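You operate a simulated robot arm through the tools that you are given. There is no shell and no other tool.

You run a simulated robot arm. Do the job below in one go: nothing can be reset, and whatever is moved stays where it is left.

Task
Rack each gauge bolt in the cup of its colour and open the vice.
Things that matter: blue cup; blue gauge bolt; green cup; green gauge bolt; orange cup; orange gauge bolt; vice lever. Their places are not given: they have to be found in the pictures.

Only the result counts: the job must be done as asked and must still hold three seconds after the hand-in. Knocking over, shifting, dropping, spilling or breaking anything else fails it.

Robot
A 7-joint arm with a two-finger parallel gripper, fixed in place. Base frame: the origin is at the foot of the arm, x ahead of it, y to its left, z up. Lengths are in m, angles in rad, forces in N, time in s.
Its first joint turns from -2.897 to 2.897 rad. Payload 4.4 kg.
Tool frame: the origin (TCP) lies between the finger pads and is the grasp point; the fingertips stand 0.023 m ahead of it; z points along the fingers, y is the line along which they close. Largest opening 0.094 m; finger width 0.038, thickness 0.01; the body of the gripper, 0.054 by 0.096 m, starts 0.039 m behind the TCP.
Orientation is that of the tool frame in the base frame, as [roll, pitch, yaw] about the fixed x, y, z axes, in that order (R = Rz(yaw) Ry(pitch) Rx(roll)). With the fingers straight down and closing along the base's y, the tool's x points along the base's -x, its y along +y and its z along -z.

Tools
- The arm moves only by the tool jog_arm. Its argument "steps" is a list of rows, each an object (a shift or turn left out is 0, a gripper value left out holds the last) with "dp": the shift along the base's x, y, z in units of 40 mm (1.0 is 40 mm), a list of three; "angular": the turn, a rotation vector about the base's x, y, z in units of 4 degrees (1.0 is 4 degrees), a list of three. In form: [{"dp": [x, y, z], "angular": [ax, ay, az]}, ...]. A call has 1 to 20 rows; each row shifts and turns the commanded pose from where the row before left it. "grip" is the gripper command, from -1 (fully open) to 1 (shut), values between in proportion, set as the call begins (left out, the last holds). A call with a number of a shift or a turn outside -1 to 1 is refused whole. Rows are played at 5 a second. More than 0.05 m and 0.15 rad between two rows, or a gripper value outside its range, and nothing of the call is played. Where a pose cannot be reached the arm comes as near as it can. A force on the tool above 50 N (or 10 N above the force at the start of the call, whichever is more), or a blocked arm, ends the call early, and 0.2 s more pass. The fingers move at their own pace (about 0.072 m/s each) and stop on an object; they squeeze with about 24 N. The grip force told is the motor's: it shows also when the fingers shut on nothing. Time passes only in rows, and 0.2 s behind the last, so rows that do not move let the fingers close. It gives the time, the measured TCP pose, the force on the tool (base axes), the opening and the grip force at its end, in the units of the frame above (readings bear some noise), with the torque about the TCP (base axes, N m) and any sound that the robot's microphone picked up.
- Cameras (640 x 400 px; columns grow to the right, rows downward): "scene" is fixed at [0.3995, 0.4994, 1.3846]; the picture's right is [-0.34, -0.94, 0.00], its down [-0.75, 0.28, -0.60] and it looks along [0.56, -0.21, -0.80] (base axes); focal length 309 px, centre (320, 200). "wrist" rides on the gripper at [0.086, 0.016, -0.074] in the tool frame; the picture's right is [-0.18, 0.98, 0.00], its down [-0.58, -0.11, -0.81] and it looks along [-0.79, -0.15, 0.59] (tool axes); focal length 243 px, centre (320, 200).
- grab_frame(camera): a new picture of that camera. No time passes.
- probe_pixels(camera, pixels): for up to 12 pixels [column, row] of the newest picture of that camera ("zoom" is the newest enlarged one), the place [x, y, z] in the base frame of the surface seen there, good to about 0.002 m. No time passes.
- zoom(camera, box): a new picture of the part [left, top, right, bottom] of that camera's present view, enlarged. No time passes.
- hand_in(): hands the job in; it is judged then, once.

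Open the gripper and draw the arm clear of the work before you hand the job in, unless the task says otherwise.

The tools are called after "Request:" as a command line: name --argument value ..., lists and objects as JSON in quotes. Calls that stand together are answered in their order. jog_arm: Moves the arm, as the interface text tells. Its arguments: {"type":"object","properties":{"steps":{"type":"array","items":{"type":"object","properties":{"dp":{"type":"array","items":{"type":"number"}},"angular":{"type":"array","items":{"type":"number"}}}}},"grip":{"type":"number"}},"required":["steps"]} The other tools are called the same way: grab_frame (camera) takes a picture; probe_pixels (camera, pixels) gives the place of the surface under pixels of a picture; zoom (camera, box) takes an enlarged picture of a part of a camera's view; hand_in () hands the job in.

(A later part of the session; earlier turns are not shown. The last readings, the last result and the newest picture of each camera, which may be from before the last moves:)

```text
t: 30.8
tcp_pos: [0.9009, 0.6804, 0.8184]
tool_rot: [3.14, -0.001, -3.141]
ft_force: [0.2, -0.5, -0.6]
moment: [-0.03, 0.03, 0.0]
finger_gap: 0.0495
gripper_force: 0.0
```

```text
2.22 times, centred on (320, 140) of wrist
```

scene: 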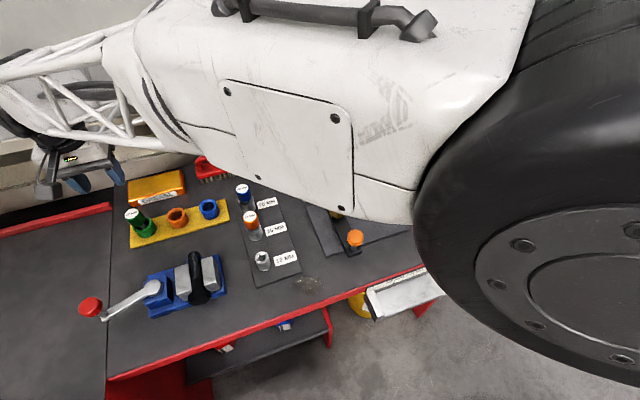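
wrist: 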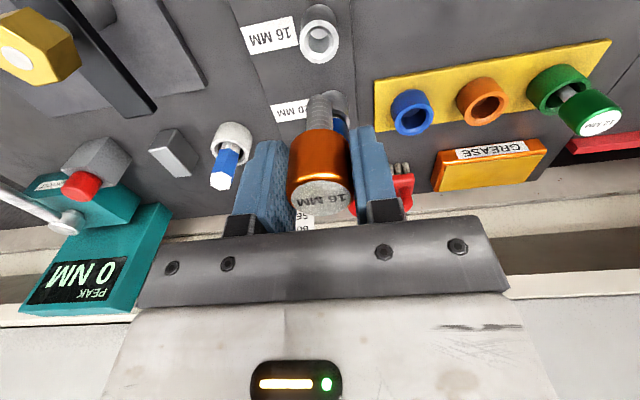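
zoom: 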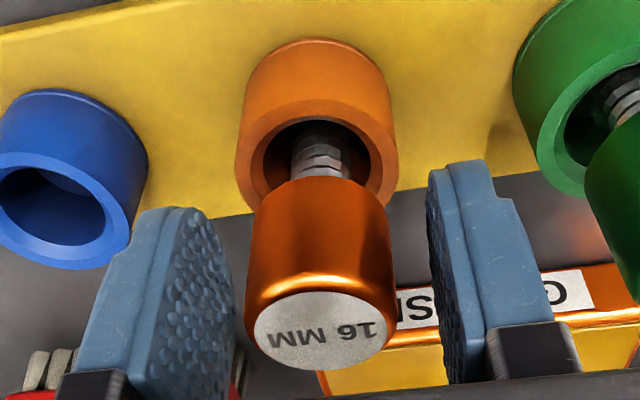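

The orange bolt stands in its cup. I rise straight up.

Request:
jog_arm --steps '[{"dp": [0, 0, 0.3]}, {"dp": [0, 0, 0.6]}, {"dp": [0, 0, 0.8]}, {"dp": [0, 0, 0.8]}, {"dp": [0, 0, 0.8]}, {}]'

Request:
jog_arm --steps '[{"dp": [-0.1, -0.83, 0]}, {"dp": [-0.1, -0.83, 0]}, {"dp": [-0.1, -0.83, 0]}, {"dp": [-0.1, -0.83, 0]}, {"dp": [-0.1, -0.83, -0.4]}, {}]' --grip -0.7

Request:
grab_frame --camera "wrist"

Request:
zoom --camera "wrist" --box '[260, 0, 380, 150]'

```text
t: 32.2
tcp_pos: [0.8997, 0.6791, 0.9504]
tool_rot: [3.142, -0.001, -3.141]
ft_force: [-0.1, 0.4, 0.6]
moment: [0.03, 0.0, 0.01]
finger_gap: 0.0492
gripper_force: 0.1
```

```text
t: 33.6
tcp_pos: [0.8805, 0.5157, 0.9346]
tool_rot: [3.141, 0.0, -3.141]
ft_force: [-0.5, 0.3, -1.2]
moment: [-0.03, 0.01, 0.01]
finger_gap: 0.0798
gripper_force: 0.0
```

```text
taken
```

wrist: 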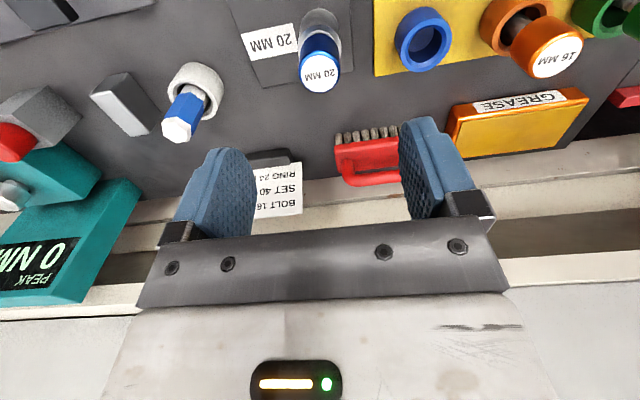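

```text
2.67 times, centred on (320, 75) of wrist
```

zoom: 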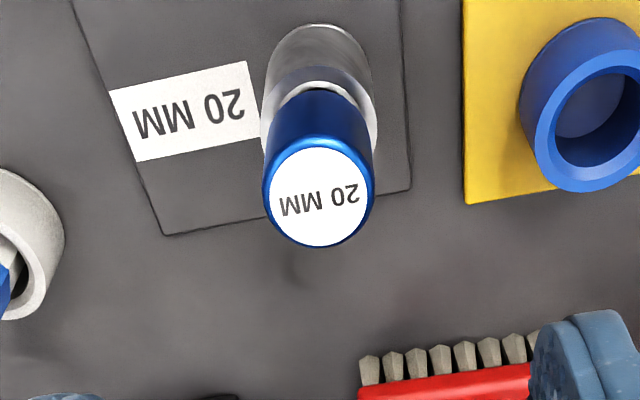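

The blue cap centre is on column 320 with a small row offset. I probe its label and nearby obstacles (red brush, white ring) before descending.

Request:
probe_pixels --camera "zoom" --pixels '[[319, 196], [272, 196], [368, 196], [319, 152], [319, 243], [40, 235], [440, 390], [370, 70]]'

Request:
probe_pixels --camera "wrist" --pixels '[[345, 140], [340, 165], [370, 175], [260, 160], [270, 180], [555, 55], [520, 110], [185, 120]]'

```text
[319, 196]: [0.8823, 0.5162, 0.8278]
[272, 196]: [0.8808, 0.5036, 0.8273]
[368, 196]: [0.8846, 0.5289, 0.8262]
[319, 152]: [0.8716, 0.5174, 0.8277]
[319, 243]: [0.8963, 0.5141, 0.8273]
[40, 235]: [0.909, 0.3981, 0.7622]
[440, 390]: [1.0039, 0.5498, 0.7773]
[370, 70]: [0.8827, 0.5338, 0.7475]
```

```text
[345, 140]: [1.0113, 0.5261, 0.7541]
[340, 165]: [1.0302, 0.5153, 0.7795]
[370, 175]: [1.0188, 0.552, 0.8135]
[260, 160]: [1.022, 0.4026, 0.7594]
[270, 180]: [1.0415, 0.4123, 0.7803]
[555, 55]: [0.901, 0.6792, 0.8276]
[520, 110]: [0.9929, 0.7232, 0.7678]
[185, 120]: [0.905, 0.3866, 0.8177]
```

Blue cap centre is (0.883, 0.516). I shift +2.5 mm in x and descend to TCP z ≈ 0.818.

Request:
jog_arm --steps '[{"dp": [0.06, 0, -0.7]}, {"dp": [0, 0, -0.7]}, {"dp": [0, 0, -0.7]}, {"dp": [0, 0, -0.6]}, {"dp": [0, 0, -0.2]}, {}]'

Request:
grab_frame --camera "wrist"

```text
t: 35.0
tcp_pos: [0.8829, 0.5134, 0.8176]
tool_rot: [3.141, 0.001, -3.141]
ft_force: [0.4, 0.1, 0.1]
moment: [-0.01, 0.0, 0.01]
finger_gap: 0.08
gripper_force: 0.1
```

```text
taken
```

wrist: 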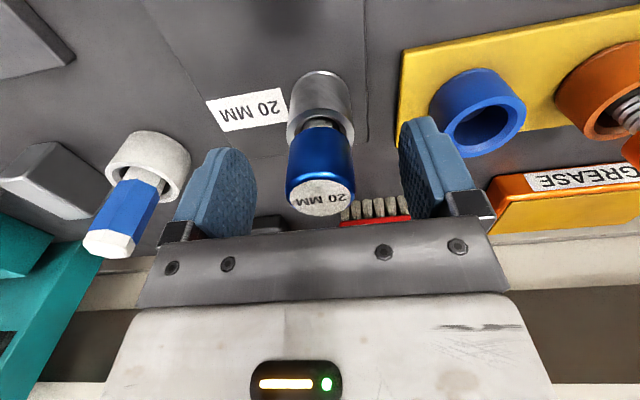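

The blue cap at (320,196) is centred. I close and lift straight up.

Request:
jog_arm --steps '[{}, {}, {}, {}, {}]' --grip 1

Request:
jog_arm --steps '[{"dp": [0, 0, 0.4]}, {"dp": [0, 0, 0.4]}, {"dp": [0, 0, 0.4]}, {"dp": [0, 0, 0.4]}, {"dp": [0, 0, 0.6]}, {"dp": [0, 0, 0.8]}, {}]'

Request:
grab_frame --camera "wrist"

Request:
zoom --camera "wrist" --box '[270, 70, 370, 220]'

Request:
probe_pixels --camera "zoom" --pixels '[[318, 80], [318, 100], [318, 130], [318, 150], [285, 120], [350, 120]]'

```text
t: 36.2
tcp_pos: [0.8827, 0.5145, 0.8158]
tool_rot: [-3.141, -0.001, 3.141]
ft_force: [0.1, 1.2, 1.1]
moment: [0.05, -0.03, -0.01]
finger_gap: 0.0312
gripper_force: 23.8
```

```text
t: 37.8
tcp_pos: [0.885, 0.5132, 0.9385]
tool_rot: [-3.14, 0.0, 3.141]
ft_force: [0.2, 0.0, -2.9]
moment: [-0.02, 0.03, -0.02]
finger_gap: 0.0314
gripper_force: 23.8
```

```text
taken
```

wrist: 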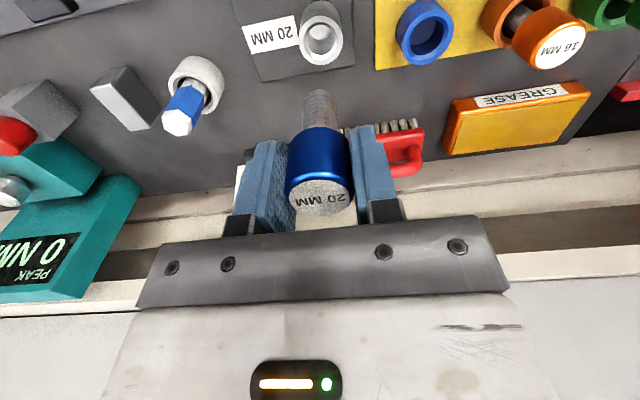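

```text
2.67 times, centred on (320, 145) of wrist
```

zoom: 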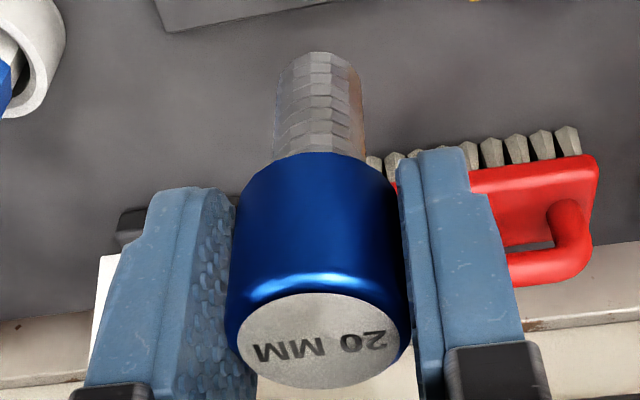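

```text
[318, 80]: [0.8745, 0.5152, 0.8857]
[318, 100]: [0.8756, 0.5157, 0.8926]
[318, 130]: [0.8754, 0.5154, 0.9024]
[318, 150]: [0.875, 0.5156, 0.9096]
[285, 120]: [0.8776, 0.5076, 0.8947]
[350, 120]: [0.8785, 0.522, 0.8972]
```

The blue shank (~18 mm) is on the tool axis. I move over the blue cup at (0.900, 0.6055).

Request:
jog_arm --steps '[{"dp": [0.14, 0.76, 0]}, {"dp": [0.14, 0.76, 0]}, {"dp": [0.14, 0.76, 0]}, {}, {}]'

Request:
zoom --camera "wrist" --box '[260, 0, 380, 150]'

Request:
probe_pixels --camera "zoom" --pixels '[[318, 260], [318, 300]]'

```text
t: 39.0
tcp_pos: [0.9003, 0.6043, 0.9384]
tool_rot: [-3.142, 0.001, 3.141]
ft_force: [0.0, 0.0, -2.4]
moment: [0.0, -0.01, -0.02]
finger_gap: 0.0309
gripper_force: 24.0
```

```text
2.67 times, centred on (320, 75) of wrist
```

zoom: 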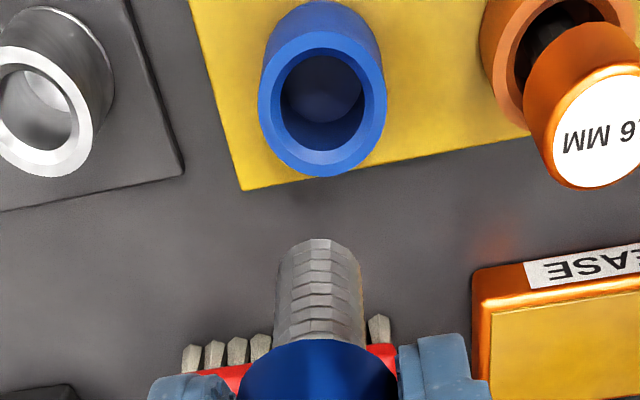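

```text
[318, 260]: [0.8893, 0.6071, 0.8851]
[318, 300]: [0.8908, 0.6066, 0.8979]
```

The blue cup centre projects right on the tool axis (320.6, 38.9 vs 320, 39). I lower to just above the rim and check again.

Request:
jog_arm --steps '[{"dp": [0, 0.01, -0.6]}, {"dp": [0, 0, -0.6]}, {"dp": [0, 0, -0.6]}, {"dp": [0, 0, -0.15]}, {}]'

Request:
zoom --camera "wrist" --box '[260, 0, 380, 150]'

Request:
probe_pixels --camera "zoom" --pixels '[[319, 265], [319, 300], [319, 330], [275, 300], [362, 300], [242, 240], [395, 240], [318, 172], [260, 190], [375, 190]]'

```text
t: 40.2
tcp_pos: [0.9, 0.6053, 0.8605]
tool_rot: [3.141, 0.0, -3.141]
ft_force: [0.8, -0.7, -2.1]
moment: [-0.01, 0.01, -0.01]
finger_gap: 0.0313
gripper_force: 24.3
```

```text
2.67 times, centred on (320, 75) of wrist
```

zoom: 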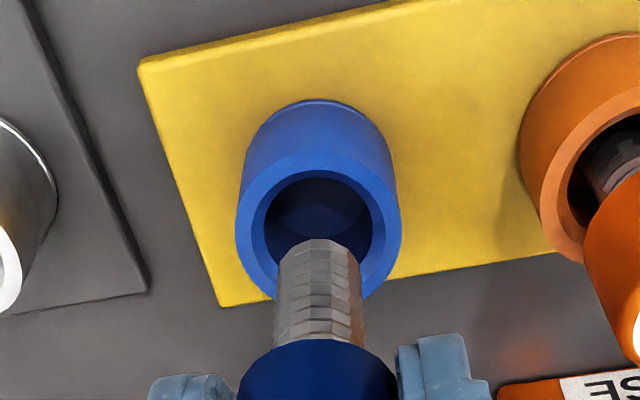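

```text
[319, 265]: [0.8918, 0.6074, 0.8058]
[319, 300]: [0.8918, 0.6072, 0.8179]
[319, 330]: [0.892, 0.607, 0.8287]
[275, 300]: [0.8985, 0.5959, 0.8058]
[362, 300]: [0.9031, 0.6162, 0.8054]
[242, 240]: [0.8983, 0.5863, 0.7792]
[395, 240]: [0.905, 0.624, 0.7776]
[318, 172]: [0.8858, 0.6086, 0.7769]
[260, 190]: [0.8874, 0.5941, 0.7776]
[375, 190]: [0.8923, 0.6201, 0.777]
```

Shank centre (~0.901, 0.606) and cup centre (~0.9015, 0.6055) coincide. I lower into the cup.

Request:
jog_arm --steps '[{"dp": [0.01, 0, -0.3]}, {"dp": [0, 0, -0.3]}, {"dp": [0, 0, -0.3]}, {}]'

Request:
zoom --camera "wrist" --box '[240, 50, 400, 230]'

```text
t: 41.2
tcp_pos: [0.9021, 0.6058, 0.8235]
tool_rot: [-3.141, 0.0, -3.141]
ft_force: [-1.1, -0.2, -2.5]
moment: [0.0, -0.04, 0.04]
finger_gap: 0.0312
gripper_force: 23.8
```

```text
2.22 times, centred on (320, 140) of wrist
```

zoom: 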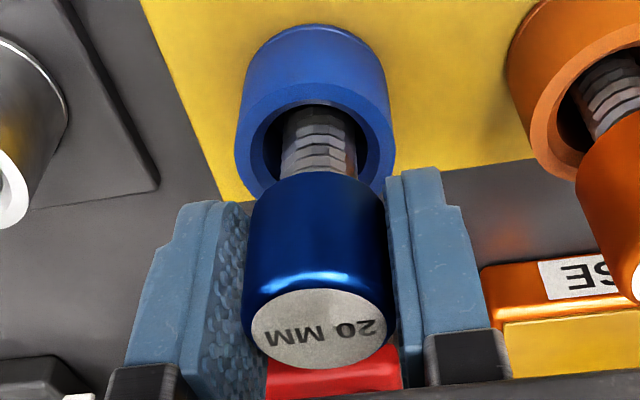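

The shank is inside the blue cup. I step down gently to floor contact.

Request:
jog_arm --steps '[{"dp": [0, 0, -0.06]}, {"dp": [0, 0, -0.05]}, {}]'

Request:
jog_arm --steps '[{"dp": [0, 0, -0.03]}, {}]'

```text
t: 42.0
tcp_pos: [0.9017, 0.6052, 0.8199]
tool_rot: [-3.142, -0.002, -3.14]
ft_force: [0.3, 0.1, -1.4]
moment: [0.03, 0.02, -0.04]
finger_gap: 0.0311
gripper_force: 23.9
```

```text
t: 42.6
tcp_pos: [0.9009, 0.6063, 0.8177]
tool_rot: [3.141, 0.0, 3.141]
ft_force: [0.7, 0.3, -2.0]
moment: [0.03, 0.02, -0.01]
finger_gap: 0.031
gripper_force: 24.1
```

Request:
jog_arm --steps '[{"dp": [0, 0, -0.03]}, {}]'

```text
t: 43.2
tcp_pos: [0.8994, 0.6069, 0.8169]
tool_rot: [3.14, -0.002, -3.141]
ft_force: [-0.1, -1.1, 2.8]
moment: [-0.08, 0.0, -0.04]
finger_gap: 0.0312
gripper_force: 24.2
```

Light contact (Fz ≈ +3 N). I release partway and look.

Request:
jog_arm --steps '[{}, {}, {}]' --grip -0.05

Request:
zoom --camera "wrist" --box '[240, 50, 400, 230]'

Request:
jog_arm --steps '[{"dp": [0, 0, 0.3]}, {"dp": [0, 0, 0.6]}, {"dp": [0, 0, 0.8]}, {"dp": [0, 0, 0.8]}, {"dp": [0, 0, 0.8]}, {"dp": [0, 0, 0.5]}, {}]'

Request:
grab_frame --camera "wrist"

Request:
grab_frame --camera "scene"

```text
t: 44.0
tcp_pos: [0.9005, 0.6062, 0.8173]
tool_rot: [3.141, 0.001, 3.141]
ft_force: [-0.4, 0.5, 0.1]
moment: [-0.01, -0.03, -0.02]
finger_gap: 0.0493
gripper_force: 0.0
```

```text
2.22 times, centred on (320, 140) of wrist
```

zoom: 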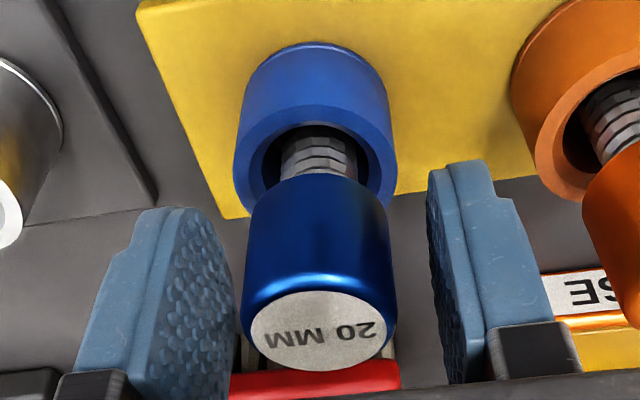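

```text
t: 45.6
tcp_pos: [0.9001, 0.6048, 0.9692]
tool_rot: [3.141, 0.002, -3.141]
ft_force: [0.4, -0.1, -0.3]
moment: [-0.04, 0.02, 0.02]
finger_gap: 0.0495
gripper_force: 0.0
```

```text
taken
```

wrist: 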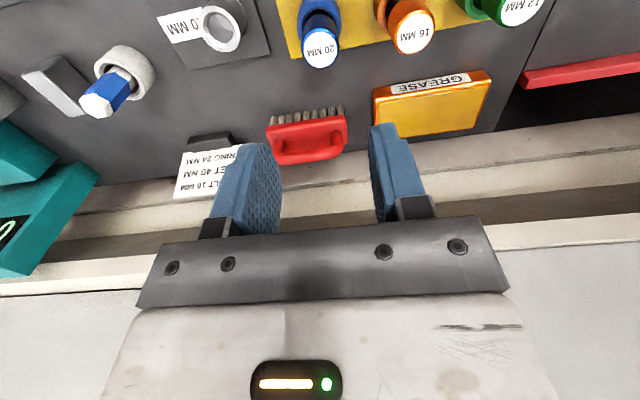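

```text
taken
```

scene: 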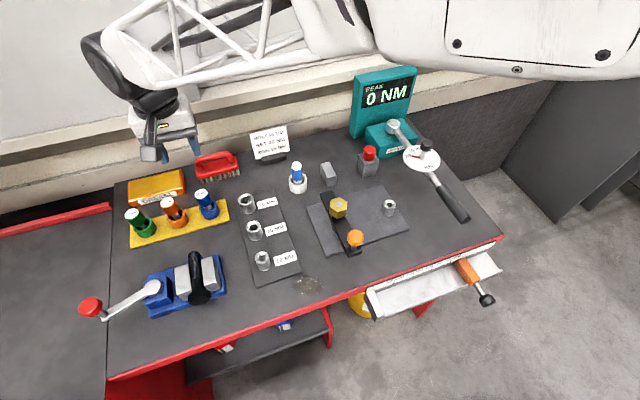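

All three bolts stand in their cups. Now the vice: I zoom the scene view on it for geometry.

Request:
zoom --camera "scene" --box '[70, 240, 240, 330]'

Request:
probe_pixels --camera "zoom" --pixels '[[78, 253], [78, 285], [128, 290], [200, 245], [315, 185], [345, 225], [420, 160], [470, 80], [495, 220], [525, 130], [310, 290], [560, 200]]'

Request:
zoom --camera "scene" --box '[110, 165, 300, 285]'

```text
3.76 times, centred on (155, 285) of scene
```

zoom: 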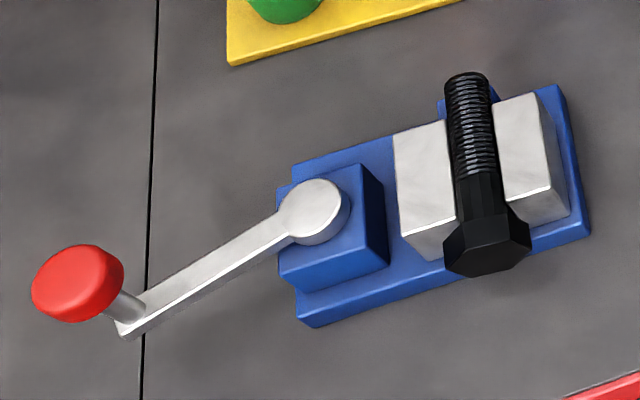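

```text
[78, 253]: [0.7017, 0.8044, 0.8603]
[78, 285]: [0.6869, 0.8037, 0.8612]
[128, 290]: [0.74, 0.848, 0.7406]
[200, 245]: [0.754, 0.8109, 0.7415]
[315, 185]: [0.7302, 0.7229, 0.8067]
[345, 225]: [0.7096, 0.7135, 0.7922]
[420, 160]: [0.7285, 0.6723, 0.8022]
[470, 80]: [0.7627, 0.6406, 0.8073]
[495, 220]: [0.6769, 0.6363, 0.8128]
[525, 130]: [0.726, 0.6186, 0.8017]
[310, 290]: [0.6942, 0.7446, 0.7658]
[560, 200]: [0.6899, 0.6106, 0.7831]
```

```text
3.33 times, centred on (205, 225) of scene
```

zoom: 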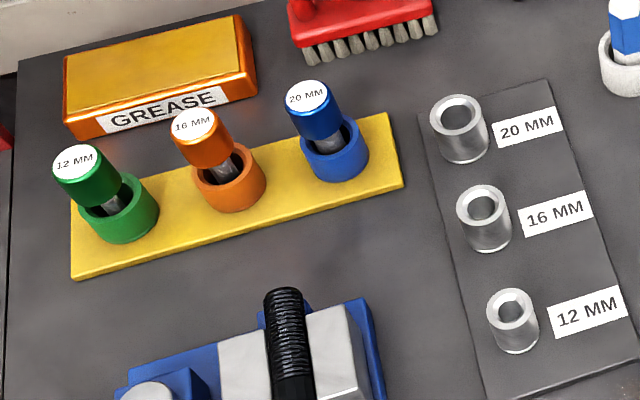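

The bolts look good. The black bolt lies clamped between the vice jaws, so before touching the lever I move in front of the vice to look from the side with the wrist camera.

Request:
jog_arm --steps '[{"dp": [-0.83, 0.1, 0]}, {"dp": [-0.83, 0.1, 0]}, {"dp": [-0.83, 0.1, 0]}, {"dp": [-0.83, 0.1, 0]}, {"dp": [-0.83, 0.1, 0]}, {"dp": [-0.83, 0.1, 0]}, {"dp": [-0.83, 0.1, -0.3]}, {"dp": [-0.83, 0.1, -0.3]}, {"dp": [-0.83, 0.1, -0.4]}, {}]'

Request:
grab_frame --camera "wrist"

```text
t: 47.8
tcp_pos: [0.6028, 0.6397, 0.9293]
tool_rot: [-3.14, -0.001, 3.141]
ft_force: [0.1, 0.3, -0.1]
moment: [0.01, -0.03, -0.04]
finger_gap: 0.0493
gripper_force: 0.0
```

```text
taken
```

wrist: 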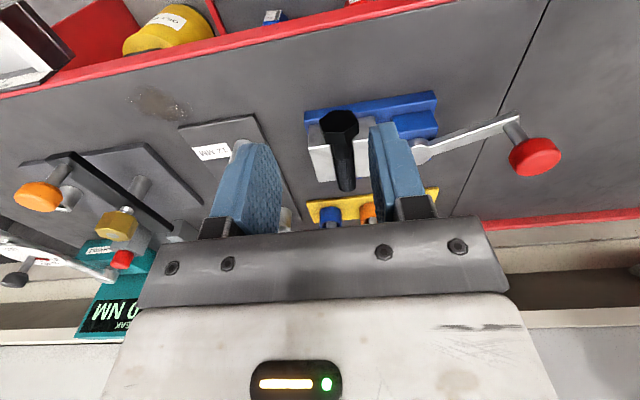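

The vice is visible behind the right finger. I zoom in, and lower a bit for a flatter view of the jaws and bolt.

Request:
jog_arm --steps '[{"dp": [-0.4, 0.3, -0.7]}, {"dp": [-0.4, 0.3, -0.7]}, {}]' --grip -1

Request:
grab_frame --camera "wrist"

Request:
zoom --camera "wrist" --box '[240, 60, 420, 200]'

```text
t: 48.6
tcp_pos: [0.5698, 0.6669, 0.8749]
tool_rot: [-3.141, 0.001, -3.141]
ft_force: [0.7, 0.0, 0.4]
moment: [0.0, 0.02, -0.04]
finger_gap: 0.0941
gripper_force: 0.0
```

```text
taken
```

wrist: 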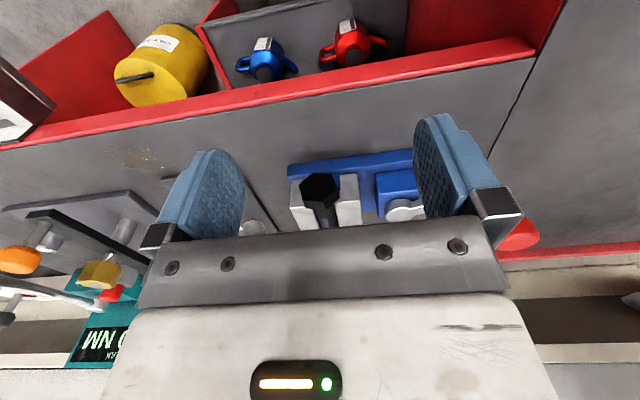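

```text
2.86 times, centred on (330, 130) of wrist
```

zoom: 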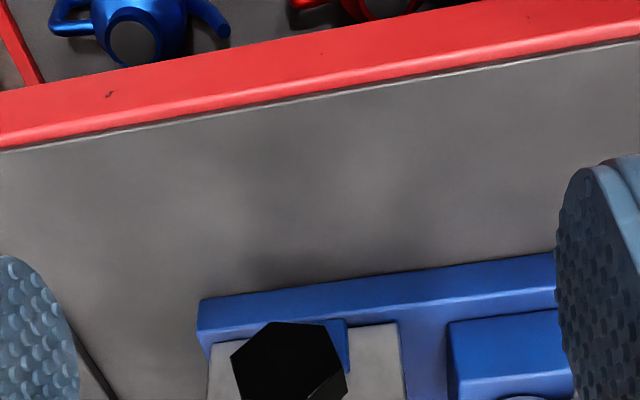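

I want to see what supports the black bolt. I back off slightly and tilt the hand ~28° so the wrist camera looks more level at the vice.

Request:
jog_arm --steps '[{"dp": [-0.5, -0.3, 0], "angular": [0, -1, 0]}, {"dp": [-0.5, -0.2, 0], "angular": [0, -1, 0]}, {"angular": [0, -1, 0]}, {"angular": [0, -1, 0]}, {"angular": [0, -1, 0]}, {"angular": [0, -1, 0]}, {"angular": [0, -1, 0]}, {}]'

Request:
grab_frame --camera "wrist"

```text
t: 50.4
tcp_pos: [0.5292, 0.6468, 0.8723]
tool_rot: [-3.141, 0.489, -3.14]
ft_force: [0.3, -0.4, 0.3]
moment: [0.03, 0.01, -0.01]
finger_gap: 0.094
gripper_force: 0.0
```

```text
taken
```

wrist: 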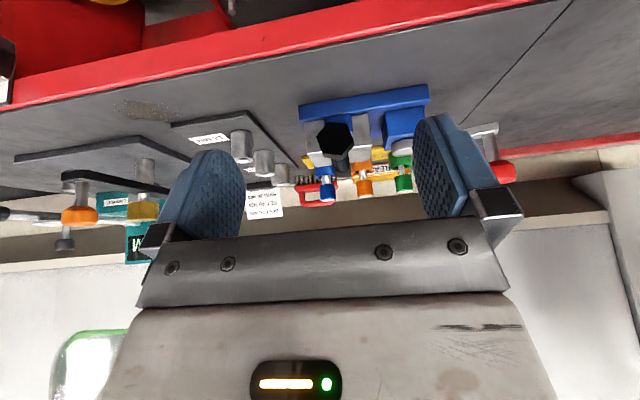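

Request:
zoom --camera "wrist" --box '[280, 70, 440, 200]'

Request:
probe_pixels --camera "zoom" --pixels '[[215, 210], [130, 145], [300, 150], [290, 240], [130, 240], [170, 130], [270, 140], [430, 150], [345, 120], [215, 170], [215, 250]]'

```text
3.08 times, centred on (360, 135) of wrist
```

zoom: 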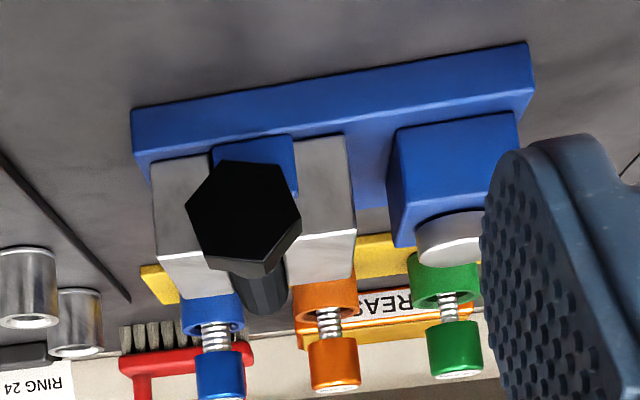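

```text
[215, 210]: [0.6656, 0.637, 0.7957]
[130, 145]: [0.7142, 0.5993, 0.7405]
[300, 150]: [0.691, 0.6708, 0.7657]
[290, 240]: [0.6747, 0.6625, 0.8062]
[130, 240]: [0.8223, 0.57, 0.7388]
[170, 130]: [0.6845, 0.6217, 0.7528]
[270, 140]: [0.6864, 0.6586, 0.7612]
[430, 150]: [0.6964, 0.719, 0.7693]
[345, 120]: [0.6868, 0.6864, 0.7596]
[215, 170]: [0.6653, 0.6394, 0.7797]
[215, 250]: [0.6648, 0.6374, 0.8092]
```

A blue rest stands under the black bolt, so opening the jaws should not drop it. I tilt the hand back upright and move up and to the left to view the lever and its knob.

Request:
jog_arm --steps '[{"dp": [0, 0.3, 0.5], "angular": [0, 1, 0]}, {"dp": [0, 0.3, 0.5], "angular": [0, 1, 0]}, {"dp": [0.2, 0.3, 0.5], "angular": [0, 1, 0]}, {"dp": [0.2, 0.4, 0.4], "angular": [0, 1, 0]}, {"dp": [0.2, 0.4, 0], "angular": [0, 1, 0]}, {"dp": [0.2, 0.4, 0], "angular": [0, 1, 0]}, {"dp": [0.2, 0.4, 0], "angular": [0, 1, 0]}, {}]'

Request:
grab_frame --camera "wrist"

```text
t: 52.2
tcp_pos: [0.571, 0.7471, 0.9478]
tool_rot: [3.141, 0.0, 3.141]
ft_force: [0.8, 1.0, 0.1]
moment: [0.0, 0.02, 0.01]
finger_gap: 0.0941
gripper_force: 0.1
```

```text
taken
```

wrist: 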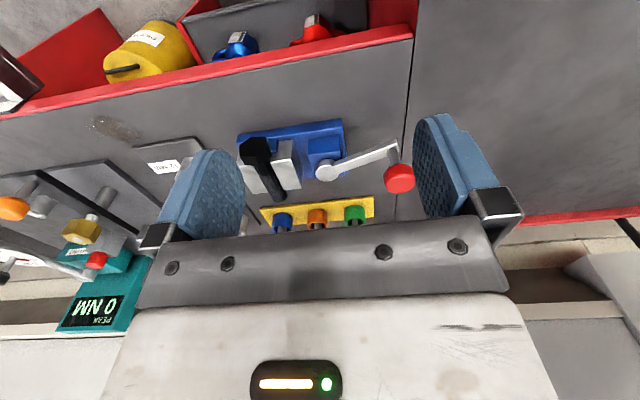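

The lever now shows clearly with hub at (326,171) and knob at (399,178). I zoom and probe.

Request:
zoom --camera "wrist" --box '[300, 120, 430, 210]'

Request:
probe_pixels --camera "zoom" --pixels '[[130, 250], [105, 250], [155, 250], [130, 225], [130, 272], [490, 300], [420, 300], [560, 285], [490, 265], [490, 335], [450, 160], [300, 190]]'

```text
4.44 times, centred on (365, 165) of wrist
```

zoom: 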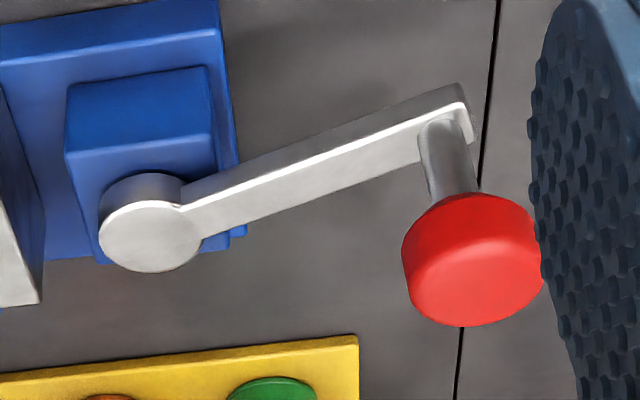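

```text
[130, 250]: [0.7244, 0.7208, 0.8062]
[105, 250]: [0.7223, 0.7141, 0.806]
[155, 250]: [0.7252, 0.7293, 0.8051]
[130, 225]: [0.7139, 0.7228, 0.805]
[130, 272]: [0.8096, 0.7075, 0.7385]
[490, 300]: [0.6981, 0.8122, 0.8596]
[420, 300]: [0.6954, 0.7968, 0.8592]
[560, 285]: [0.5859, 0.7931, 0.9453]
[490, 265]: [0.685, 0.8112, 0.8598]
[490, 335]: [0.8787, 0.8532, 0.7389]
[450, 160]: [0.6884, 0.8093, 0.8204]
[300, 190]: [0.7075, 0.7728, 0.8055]
```

I probe the hub disk centre (150,236) and knob top centre (474,288) and edges.

Request:
probe_pixels --camera "zoom" --pixels '[[150, 236], [150, 268], [150, 205], [102, 236], [198, 236], [474, 288], [474, 255], [474, 320], [412, 285], [538, 285], [455, 195], [455, 240]]'

```text
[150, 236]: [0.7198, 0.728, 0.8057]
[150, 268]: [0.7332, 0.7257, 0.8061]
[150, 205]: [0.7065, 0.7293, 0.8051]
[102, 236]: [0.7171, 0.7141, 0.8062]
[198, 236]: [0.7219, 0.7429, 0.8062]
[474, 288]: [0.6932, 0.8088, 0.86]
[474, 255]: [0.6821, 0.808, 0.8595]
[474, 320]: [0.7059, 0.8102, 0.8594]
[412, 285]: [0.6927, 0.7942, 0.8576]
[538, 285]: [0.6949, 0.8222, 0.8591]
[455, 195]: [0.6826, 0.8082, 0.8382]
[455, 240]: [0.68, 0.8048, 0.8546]
```

Hub centre ≈ (0.720, 0.728), knob centre ≈ (0.6935, 0.808), top z 0.860; lever heading ≈ 108°. I rotate the tool −72° about z so the fingers close tangentially, while moving over the knob at z ≈ 0.948.

Request:
jog_arm --steps '[{"dp": [0.17, 0.085, 0], "angular": [0, 0, -1]}, {"dp": [0.17, 0.085, 0], "angular": [0, 0, -1]}, {"dp": [0.17, 0.085, 0], "angular": [0, 0, -1]}, {"dp": [0.17, 0.085, 0], "angular": [0, 0, -1]}, {"dp": [0.17, 0.085, 0], "angular": [0, 0, -1]}, {"dp": [0.17, 0.085, 0], "angular": [0, 0, -1]}, {"dp": [0.17, 0.085, 0], "angular": [0, 0, -1]}, {"dp": [0.17, 0.085, 0], "angular": [0, 0, -1]}, {"dp": [0.17, 0.085, 0], "angular": [0, 0, -1]}, {"dp": [0.17, 0.085, 0], "angular": [0, 0, -1]}, {"dp": [0.17, 0.085, 0], "angular": [0, 0, -1]}, {"dp": [0.17, 0.085, 0], "angular": [0, 0, -1]}, {"dp": [0.17, 0.085, 0], "angular": [0, 0, -1]}, {"dp": [0.17, 0.085, 0], "angular": [0, 0, -1]}, {"dp": [0.17, 0.085, 0], "angular": [0, 0, -1]}, {"dp": [0.17, 0.085, 0], "angular": [0, 0, -1]}, {"dp": [0.17, 0.085, 0], "angular": [0, 0, -1]}, {"dp": [0.17, 0.085, 0], "angular": [0, 0, -1]}, {}]' --grip -1

Request:
grab_frame --camera "wrist"

```text
t: 56.2
tcp_pos: [0.6905, 0.8068, 0.9499]
tool_rot: [-3.14, -0.001, 1.885]
ft_force: [-0.1, -0.5, 0.1]
moment: [-0.02, -0.01, -0.01]
finger_gap: 0.0938
gripper_force: 0.0
```

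```text
taken
```

wrist: 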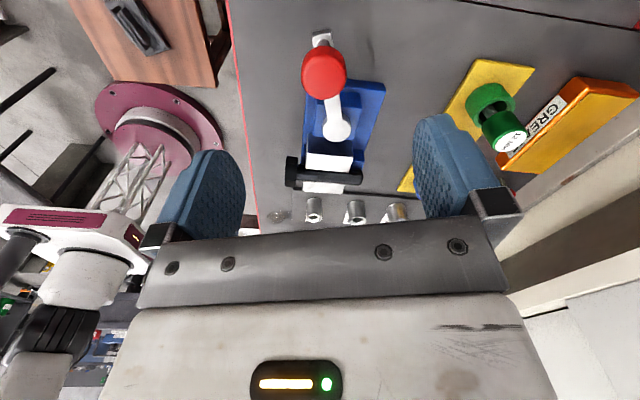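

The knob appears at (323,72). I zoom and probe to centre it.

Request:
zoom --camera "wrist" --box '[280, 20, 380, 150]'

Request:
probe_pixels --camera "wrist" --pixels '[[324, 78], [306, 78], [343, 75], [324, 64], [324, 94], [335, 125], [335, 138], [323, 131], [348, 131]]'

```text
3.08 times, centred on (330, 85) of wrist
```

zoom: 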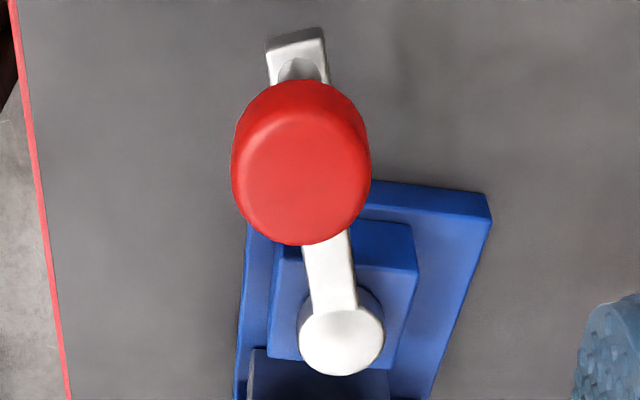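

```text
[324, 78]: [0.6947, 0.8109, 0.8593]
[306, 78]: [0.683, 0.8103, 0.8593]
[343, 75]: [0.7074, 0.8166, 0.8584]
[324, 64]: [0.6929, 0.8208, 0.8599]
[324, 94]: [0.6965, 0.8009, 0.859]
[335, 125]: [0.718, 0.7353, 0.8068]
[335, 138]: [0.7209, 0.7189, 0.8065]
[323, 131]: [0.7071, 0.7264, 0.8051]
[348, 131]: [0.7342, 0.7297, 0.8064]
```

The knob centre is (0.6945, 0.8115) and hub (0.7205, 0.7275). I shift (+4, +4.5) mm and descend so the pads straddle the knob at z ≈ 0.851.

Request:
jog_arm --steps '[{"dp": [0.1, 0.11, -0.5]}, {"dp": [0, 0, -0.6]}, {"dp": [0, 0, -0.6]}, {"dp": [0, 0, -0.5]}, {"dp": [0, 0, -0.27]}, {}]'

Request:
grab_frame --camera "wrist"

```text
t: 57.6
tcp_pos: [0.6954, 0.8136, 0.8494]
tool_rot: [3.14, -0.001, 1.885]
ft_force: [0.2, -0.9, -0.5]
moment: [0.04, 0.01, 0.0]
finger_gap: 0.0941
gripper_force: 0.0
```

```text
taken
```

wrist: 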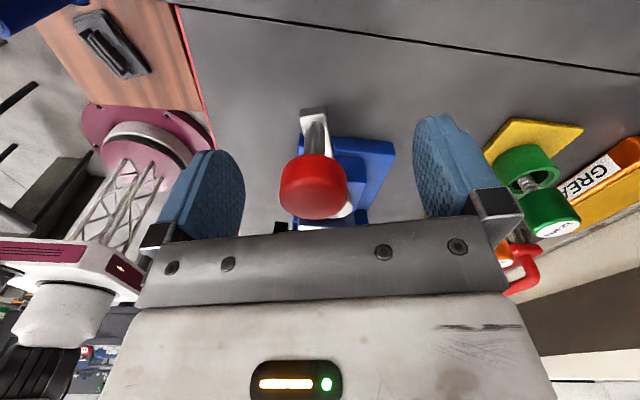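

The knob sits ~2.4 mm toward −tool y; I shift to centre it and close the fingers on it.

Request:
jog_arm --steps '[{"dp": [-0.06, 0.0, 0]}, {}]'

Request:
jog_arm --steps '[{}, {}, {}, {}, {}]' --grip 1

Request:
grab_frame --camera "wrist"

```text
t: 58.2
tcp_pos: [0.6933, 0.8119, 0.8488]
tool_rot: [-3.141, 0.002, 1.885]
ft_force: [-0.6, -0.3, 0.4]
moment: [-0.02, 0.0, 0.02]
finger_gap: 0.0939
gripper_force: 0.1
```

```text
t: 59.4
tcp_pos: [0.694, 0.8123, 0.8496]
tool_rot: [-3.141, 0.0, 1.884]
ft_force: [-0.4, 1.2, -0.4]
moment: [-0.04, 0.04, 0.02]
finger_gap: 0.0312
gripper_force: 45.1
```

```text
taken
```

wrist: 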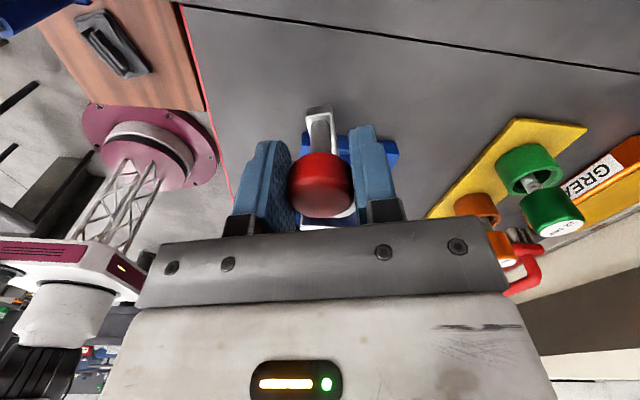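

Gripped with gap 0.0312. I test a small counter-clockwise turn (4°, toward −x) along the arc and read the forces.

Request:
jog_arm --steps '[{"dp": [-0.072, -0.023, 0], "angular": [0, 0, 0.5]}, {"dp": [-0.072, -0.026, 0], "angular": [0, 0, 0.5]}, {}]'

```text
t: 60.2
tcp_pos: [0.6879, 0.8106, 0.8486]
tool_rot: [-3.141, 0.0, 1.956]
ft_force: [-1.1, 3.5, -0.4]
moment: [0.06, 0.05, 0.07]
finger_gap: 0.0311
gripper_force: 45.3
```

It moves freely with small forces. I continue the arc another 16° and check force and picture.

Request:
jog_arm --steps '[{"dp": [-0.141, -0.0605, 0], "angular": [0, 0, 1]}, {"dp": [-0.1365, -0.07, 0], "angular": [0, 0, 1]}, {"dp": [-0.131, -0.0795, 0], "angular": [0, 0, 1]}, {"dp": [-0.1254, -0.0885, 0], "angular": [0, 0, 1]}, {}]'

Request:
grab_frame --camera "wrist"

Request:
grab_frame --camera "scene"

```text
t: 61.4
tcp_pos: [0.666, 0.7981, 0.8493]
tool_rot: [3.142, 0.001, 2.237]
ft_force: [-11.4, 8.7, -5.6]
moment: [0.07, 0.12, -0.05]
finger_gap: 0.0312
gripper_force: 45.4
```

```text
taken
```

wrist: 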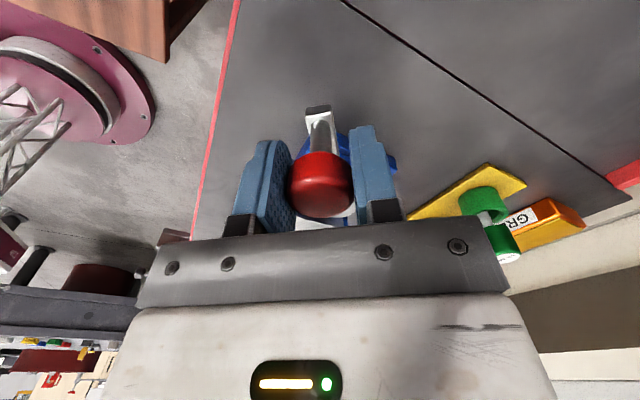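

```text
taken
```

scene: 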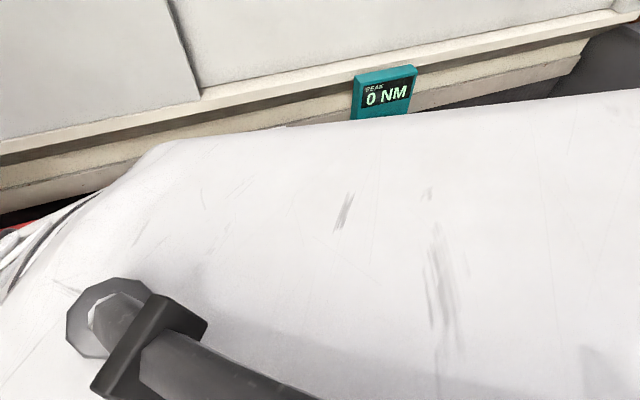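

The lever is following (yaw 128°), with ~14 N of radial push meaning my arc is slightly tight. I widen the arc a bit and continue 16°.

Request:
jog_arm --steps '[{"dp": [-0.145, -0.065, 0.01], "angular": [0, 0, 1]}, {"dp": [-0.1225, -0.098, 0], "angular": [0, 0, 1]}, {"dp": [-0.113, -0.105, 0], "angular": [0, 0, 1]}, {"dp": [-0.103, -0.117, 0], "angular": [0, 0, 1]}, {}]'

Request:
grab_frame --camera "wrist"

```text
t: 62.6
tcp_pos: [0.6472, 0.7823, 0.8497]
tool_rot: [-3.139, 0.002, 2.515]
ft_force: [27.7, -20.0, -19.6]
moment: [-0.08, -0.06, 0.01]
finger_gap: 0.0313
gripper_force: 45.4
```

```text
taken
```

wrist: 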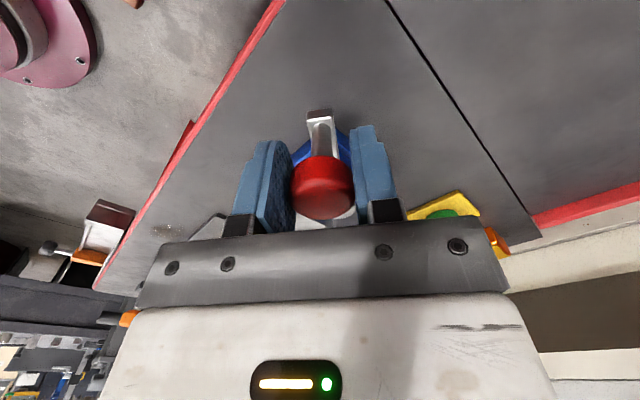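

Now the force is ~34 N radially inward, so the arc became too wide. I relieve ~2.5 mm inward and reread.

Request:
jog_arm --steps '[{"dp": [0.05, -0.0375, -0.015]}, {}]'

```text
t: 63.2
tcp_pos: [0.6471, 0.7834, 0.8508]
tool_rot: [3.141, -0.001, 2.515]
ft_force: [-11.8, -4.3, -9.8]
moment: [0.08, 0.29, -0.62]
finger_gap: 0.0311
gripper_force: 45.2
```

The readings suggest the lever has turned ~36° with small arc mismatch. I release, rise and look at the lever and jaws to see what changed.

Request:
jog_arm --steps '[{}, {}, {}]' --grip -0.6

Request:
jog_arm --steps '[{"dp": [0, 0, 0.5]}, {"dp": [0, 0, 0.8]}, {"dp": [0, 0, 0.9]}, {"dp": [0, 0, 0.9]}, {"dp": [0, 0, 0.9]}, {}]'

Request:
grab_frame --camera "wrist"

Request:
grab_frame --camera "scene"

```text
t: 64.0
tcp_pos: [0.6503, 0.782, 0.8512]
tool_rot: [-3.139, -0.001, 2.514]
ft_force: [0.8, 0.1, -0.6]
moment: [-0.02, 0.0, -0.02]
finger_gap: 0.0754
gripper_force: 0.0
```

```text
t: 65.4
tcp_pos: [0.6502, 0.7786, 1.008]
tool_rot: [3.141, 0.001, 2.514]
ft_force: [0.3, 0.2, -0.7]
moment: [0.01, 0.0, -0.04]
finger_gap: 0.0752
gripper_force: 0.0
```

```text
taken
```

wrist: 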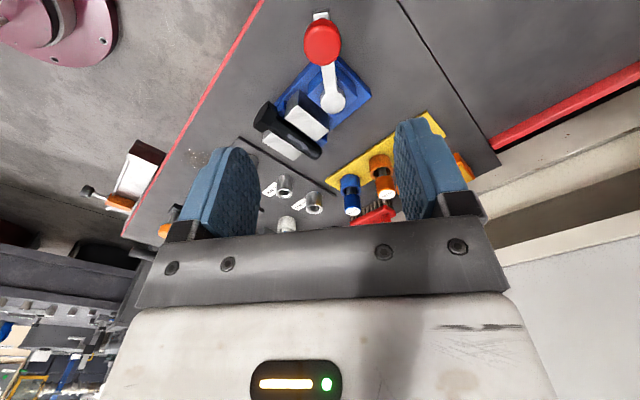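

```text
taken
```

scene: 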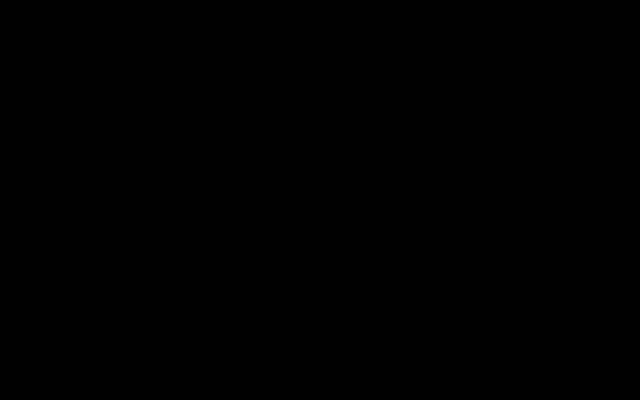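

The lever has turned (knob at (322,42), hub (333,103)). I zoom in on the vice and probe the new positions.

Request:
zoom --camera "wrist" --box '[240, 0, 400, 170]'

Request:
probe_pixels --camera "wrist" --pixels '[[333, 103], [324, 103], [343, 103], [333, 96], [333, 111], [323, 46], [306, 46], [339, 44], [323, 34], [323, 60], [306, 110], [280, 145]]'

```text
2.35 times, centred on (320, 85) of wrist
```

zoom: 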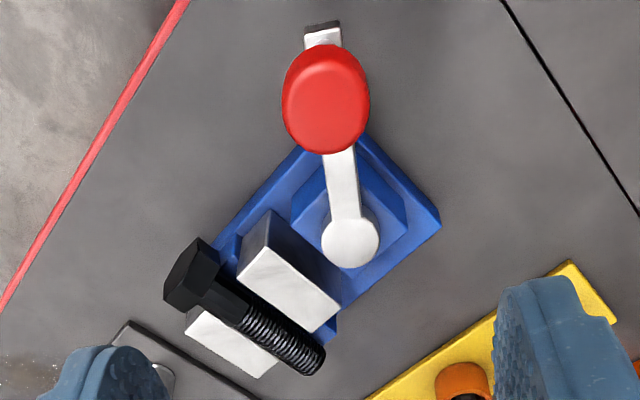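

```text
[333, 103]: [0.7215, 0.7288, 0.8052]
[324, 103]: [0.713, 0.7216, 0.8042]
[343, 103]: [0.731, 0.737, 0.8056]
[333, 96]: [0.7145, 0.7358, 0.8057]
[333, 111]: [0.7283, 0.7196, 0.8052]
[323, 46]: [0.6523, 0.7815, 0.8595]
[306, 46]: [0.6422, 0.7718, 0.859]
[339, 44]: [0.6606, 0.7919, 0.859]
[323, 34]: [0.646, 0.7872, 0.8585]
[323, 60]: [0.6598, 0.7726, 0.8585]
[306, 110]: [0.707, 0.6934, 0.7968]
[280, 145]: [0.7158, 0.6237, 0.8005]
```

The lever turned ~34° about hub (0.7212, 0.7285) with radius 0.0865. I probe the jaw faces to see whether the moving jaw has opened.

Request:
zoom --camera "wrist" --box '[270, 80, 350, 165]'

Request:
probe_pixels --camera "zoom" --pixels '[[230, 140], [270, 200], [320, 250], [200, 220], [250, 260], [310, 300], [120, 260], [180, 300], [130, 330], [200, 350], [250, 330]]'

```text
4.71 times, centred on (310, 122) of wrist
```

zoom: 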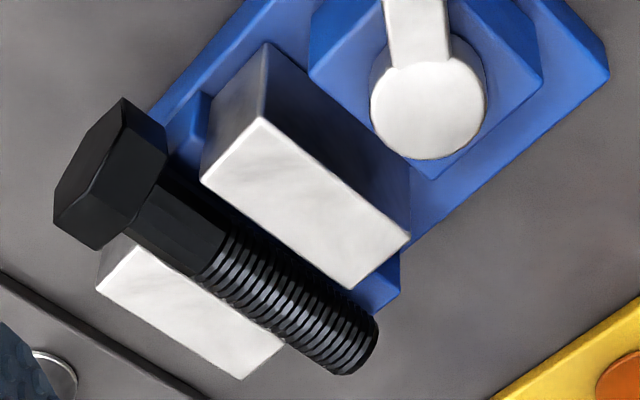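

```text
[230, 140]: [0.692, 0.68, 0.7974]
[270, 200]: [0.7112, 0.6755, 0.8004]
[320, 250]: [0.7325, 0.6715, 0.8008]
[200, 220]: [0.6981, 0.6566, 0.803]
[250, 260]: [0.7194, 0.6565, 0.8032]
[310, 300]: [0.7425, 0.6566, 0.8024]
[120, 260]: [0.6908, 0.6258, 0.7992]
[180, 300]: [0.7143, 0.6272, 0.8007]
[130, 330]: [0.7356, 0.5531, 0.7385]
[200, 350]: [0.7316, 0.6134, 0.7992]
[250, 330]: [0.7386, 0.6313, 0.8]
```

The bolt seems to rest with a gap forming. I re-engage: shift +2 mm in x and y, descend around the knob, and then cage it with a 0.04 m gap instead of a firm grip.

Request:
jog_arm --steps '[{"dp": [0.05, 0.06, -0.8]}, {"dp": [0, 0, -0.8]}, {"dp": [0, 0, -0.8]}, {"dp": [0, 0, -0.8]}, {"dp": [0, 0, -0.5]}, {"dp": [0, 0, -0.25]}, {}]'

Request:
grab_frame --camera "wrist"

```text
t: 67.0
tcp_pos: [0.652, 0.786, 0.8529]
tool_rot: [3.14, 0.001, 2.514]
ft_force: [-0.4, -1.4, 0.4]
moment: [0.01, -0.04, 0.04]
finger_gap: 0.0751
gripper_force: 0.0
```

```text
taken
```

wrist: 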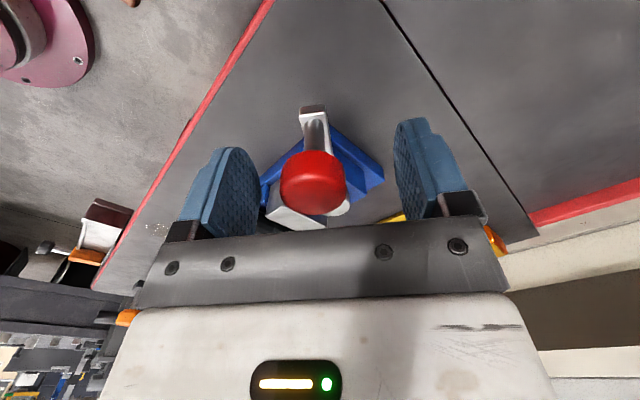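

The knob sits ~3.5 mm toward −tool y. I centre on it and set the gap to ~0.04 to cage it.

Request:
jog_arm --steps '[{"dp": [0.01, -0.11, -0.04]}, {}, {}]' --grip 0.15

Request:
grab_frame --camera "wrist"

```text
t: 67.8
tcp_pos: [0.653, 0.7803, 0.8526]
tool_rot: [-3.14, -0.001, 2.513]
ft_force: [0.2, -0.4, -0.4]
moment: [-0.01, -0.05, 0.03]
finger_gap: 0.0401
gripper_force: 0.1
```

```text
taken
```

wrist: 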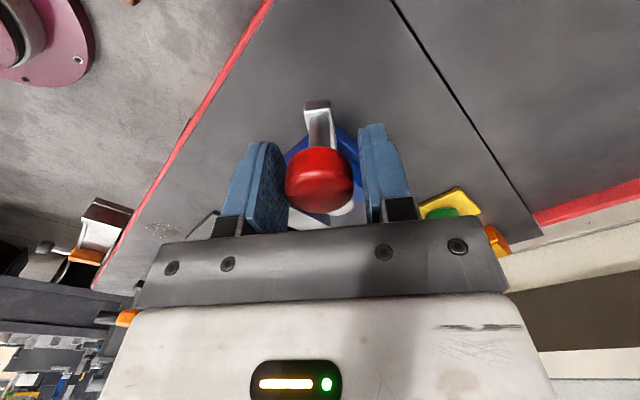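

The knob is caged and centred. I push counter-clockwise along the arc 24° and check force.

Request:
jog_arm --steps '[{"dp": [-0.0866, -0.1236, 0], "angular": [0, 0, 1]}, {"dp": [-0.0777, -0.1294, 0], "angular": [0, 0, 1]}, {"dp": [-0.0685, -0.1345, 0], "angular": [0, 0, 1]}, {"dp": [-0.059, -0.1389, 0], "angular": [0, 0, 1]}, {"dp": [-0.0491, -0.1427, 0], "angular": [0, 0, 1]}, {"dp": [-0.0391, -0.1458, 0], "angular": [0, 0, 1]}, {}]'

Request:
grab_frame --camera "wrist"

```text
t: 69.4
tcp_pos: [0.6354, 0.7471, 0.8524]
tool_rot: [-3.141, 0.0, 2.933]
ft_force: [0.8, 1.8, -0.1]
moment: [0.02, 0.03, 0.0]
finger_gap: 0.0409
gripper_force: 0.8
```

```text
taken
```

wrist: 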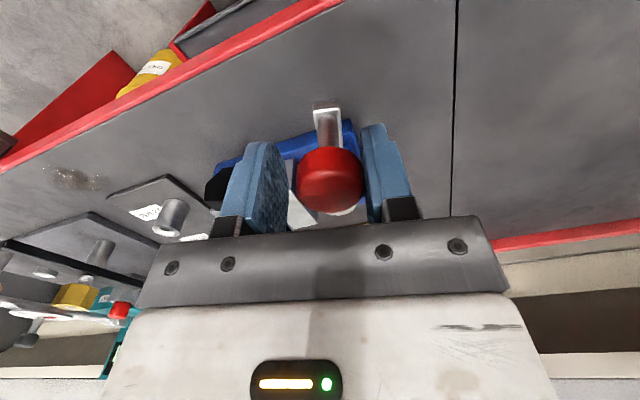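

The right finger pushes the knob with only ~2 N; the lever keeps moving. I continue another 24°.

Request:
jog_arm --steps '[{"dp": [-0.0288, -0.1481, 0], "angular": [0, 0, 1]}, {"dp": [-0.0184, -0.1498, 0], "angular": [0, 0, 1]}, {"dp": [-0.0079, -0.1507, 0], "angular": [0, 0, 1]}, {"dp": [0.0026, -0.1509, 0], "angular": [0, 0, 1]}, {"dp": [0.0132, -0.1503, 0], "angular": [0, 0, 1]}, {"dp": [0.0236, -0.149, 0], "angular": [0, 0, 1]}, {}]'

Request:
grab_frame --camera "wrist"

```text
t: 71.2
tcp_pos: [0.6361, 0.7147, 0.8543]
tool_rot: [3.137, 0.003, -2.928]
ft_force: [-7.3, 38.1, -5.8]
moment: [0.26, -0.51, 0.01]
finger_gap: 0.0572
gripper_force: 19.8
stopped in row 7: the force on the tool passed its limit at 50 N (the readings are from after the stop); the commanded pose is now the measured one
```

```text
taken
```

wrist: 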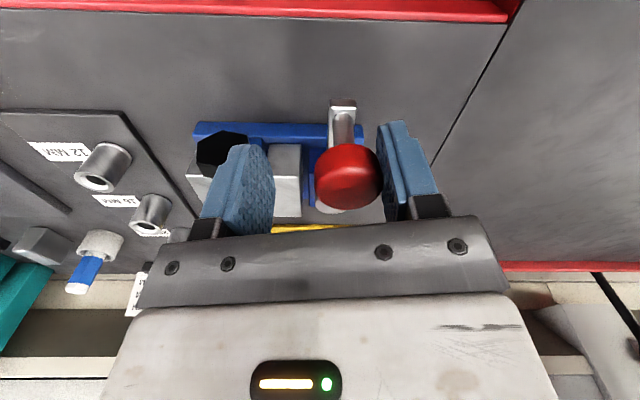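

The lever hit its end stop (38 N along +y). I back off 6 mm, open the fingers and rise to inspect.

Request:
jog_arm --steps '[{"dp": [0, 0.12, 0]}, {}]'

Request:
jog_arm --steps '[{}, {}, {}]' --grip -0.8

Request:
grab_frame --camera "wrist"

```text
t: 71.8
tcp_pos: [0.6353, 0.717, 0.8527]
tool_rot: [3.14, 0.003, -2.929]
ft_force: [-16.1, 27.7, 4.2]
moment: [0.36, 0.17, 0.28]
finger_gap: 0.0535
gripper_force: 14.8
```

```text
t: 72.6
tcp_pos: [0.6359, 0.7158, 0.8527]
tool_rot: [3.14, 0.002, -2.931]
ft_force: [-0.2, -0.2, -0.3]
moment: [-0.04, 0.0, 0.01]
finger_gap: 0.0846
gripper_force: 0.1
```

```text
taken
```

wrist: 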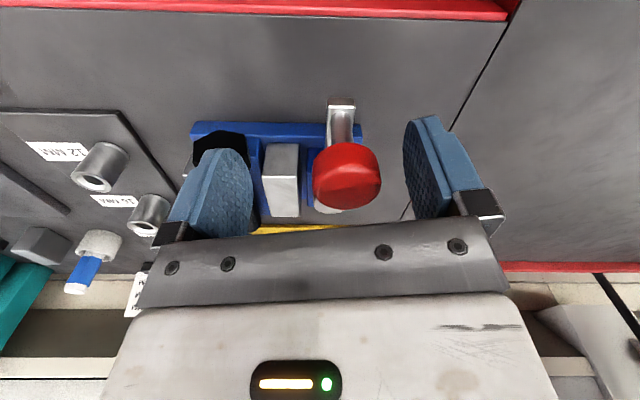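

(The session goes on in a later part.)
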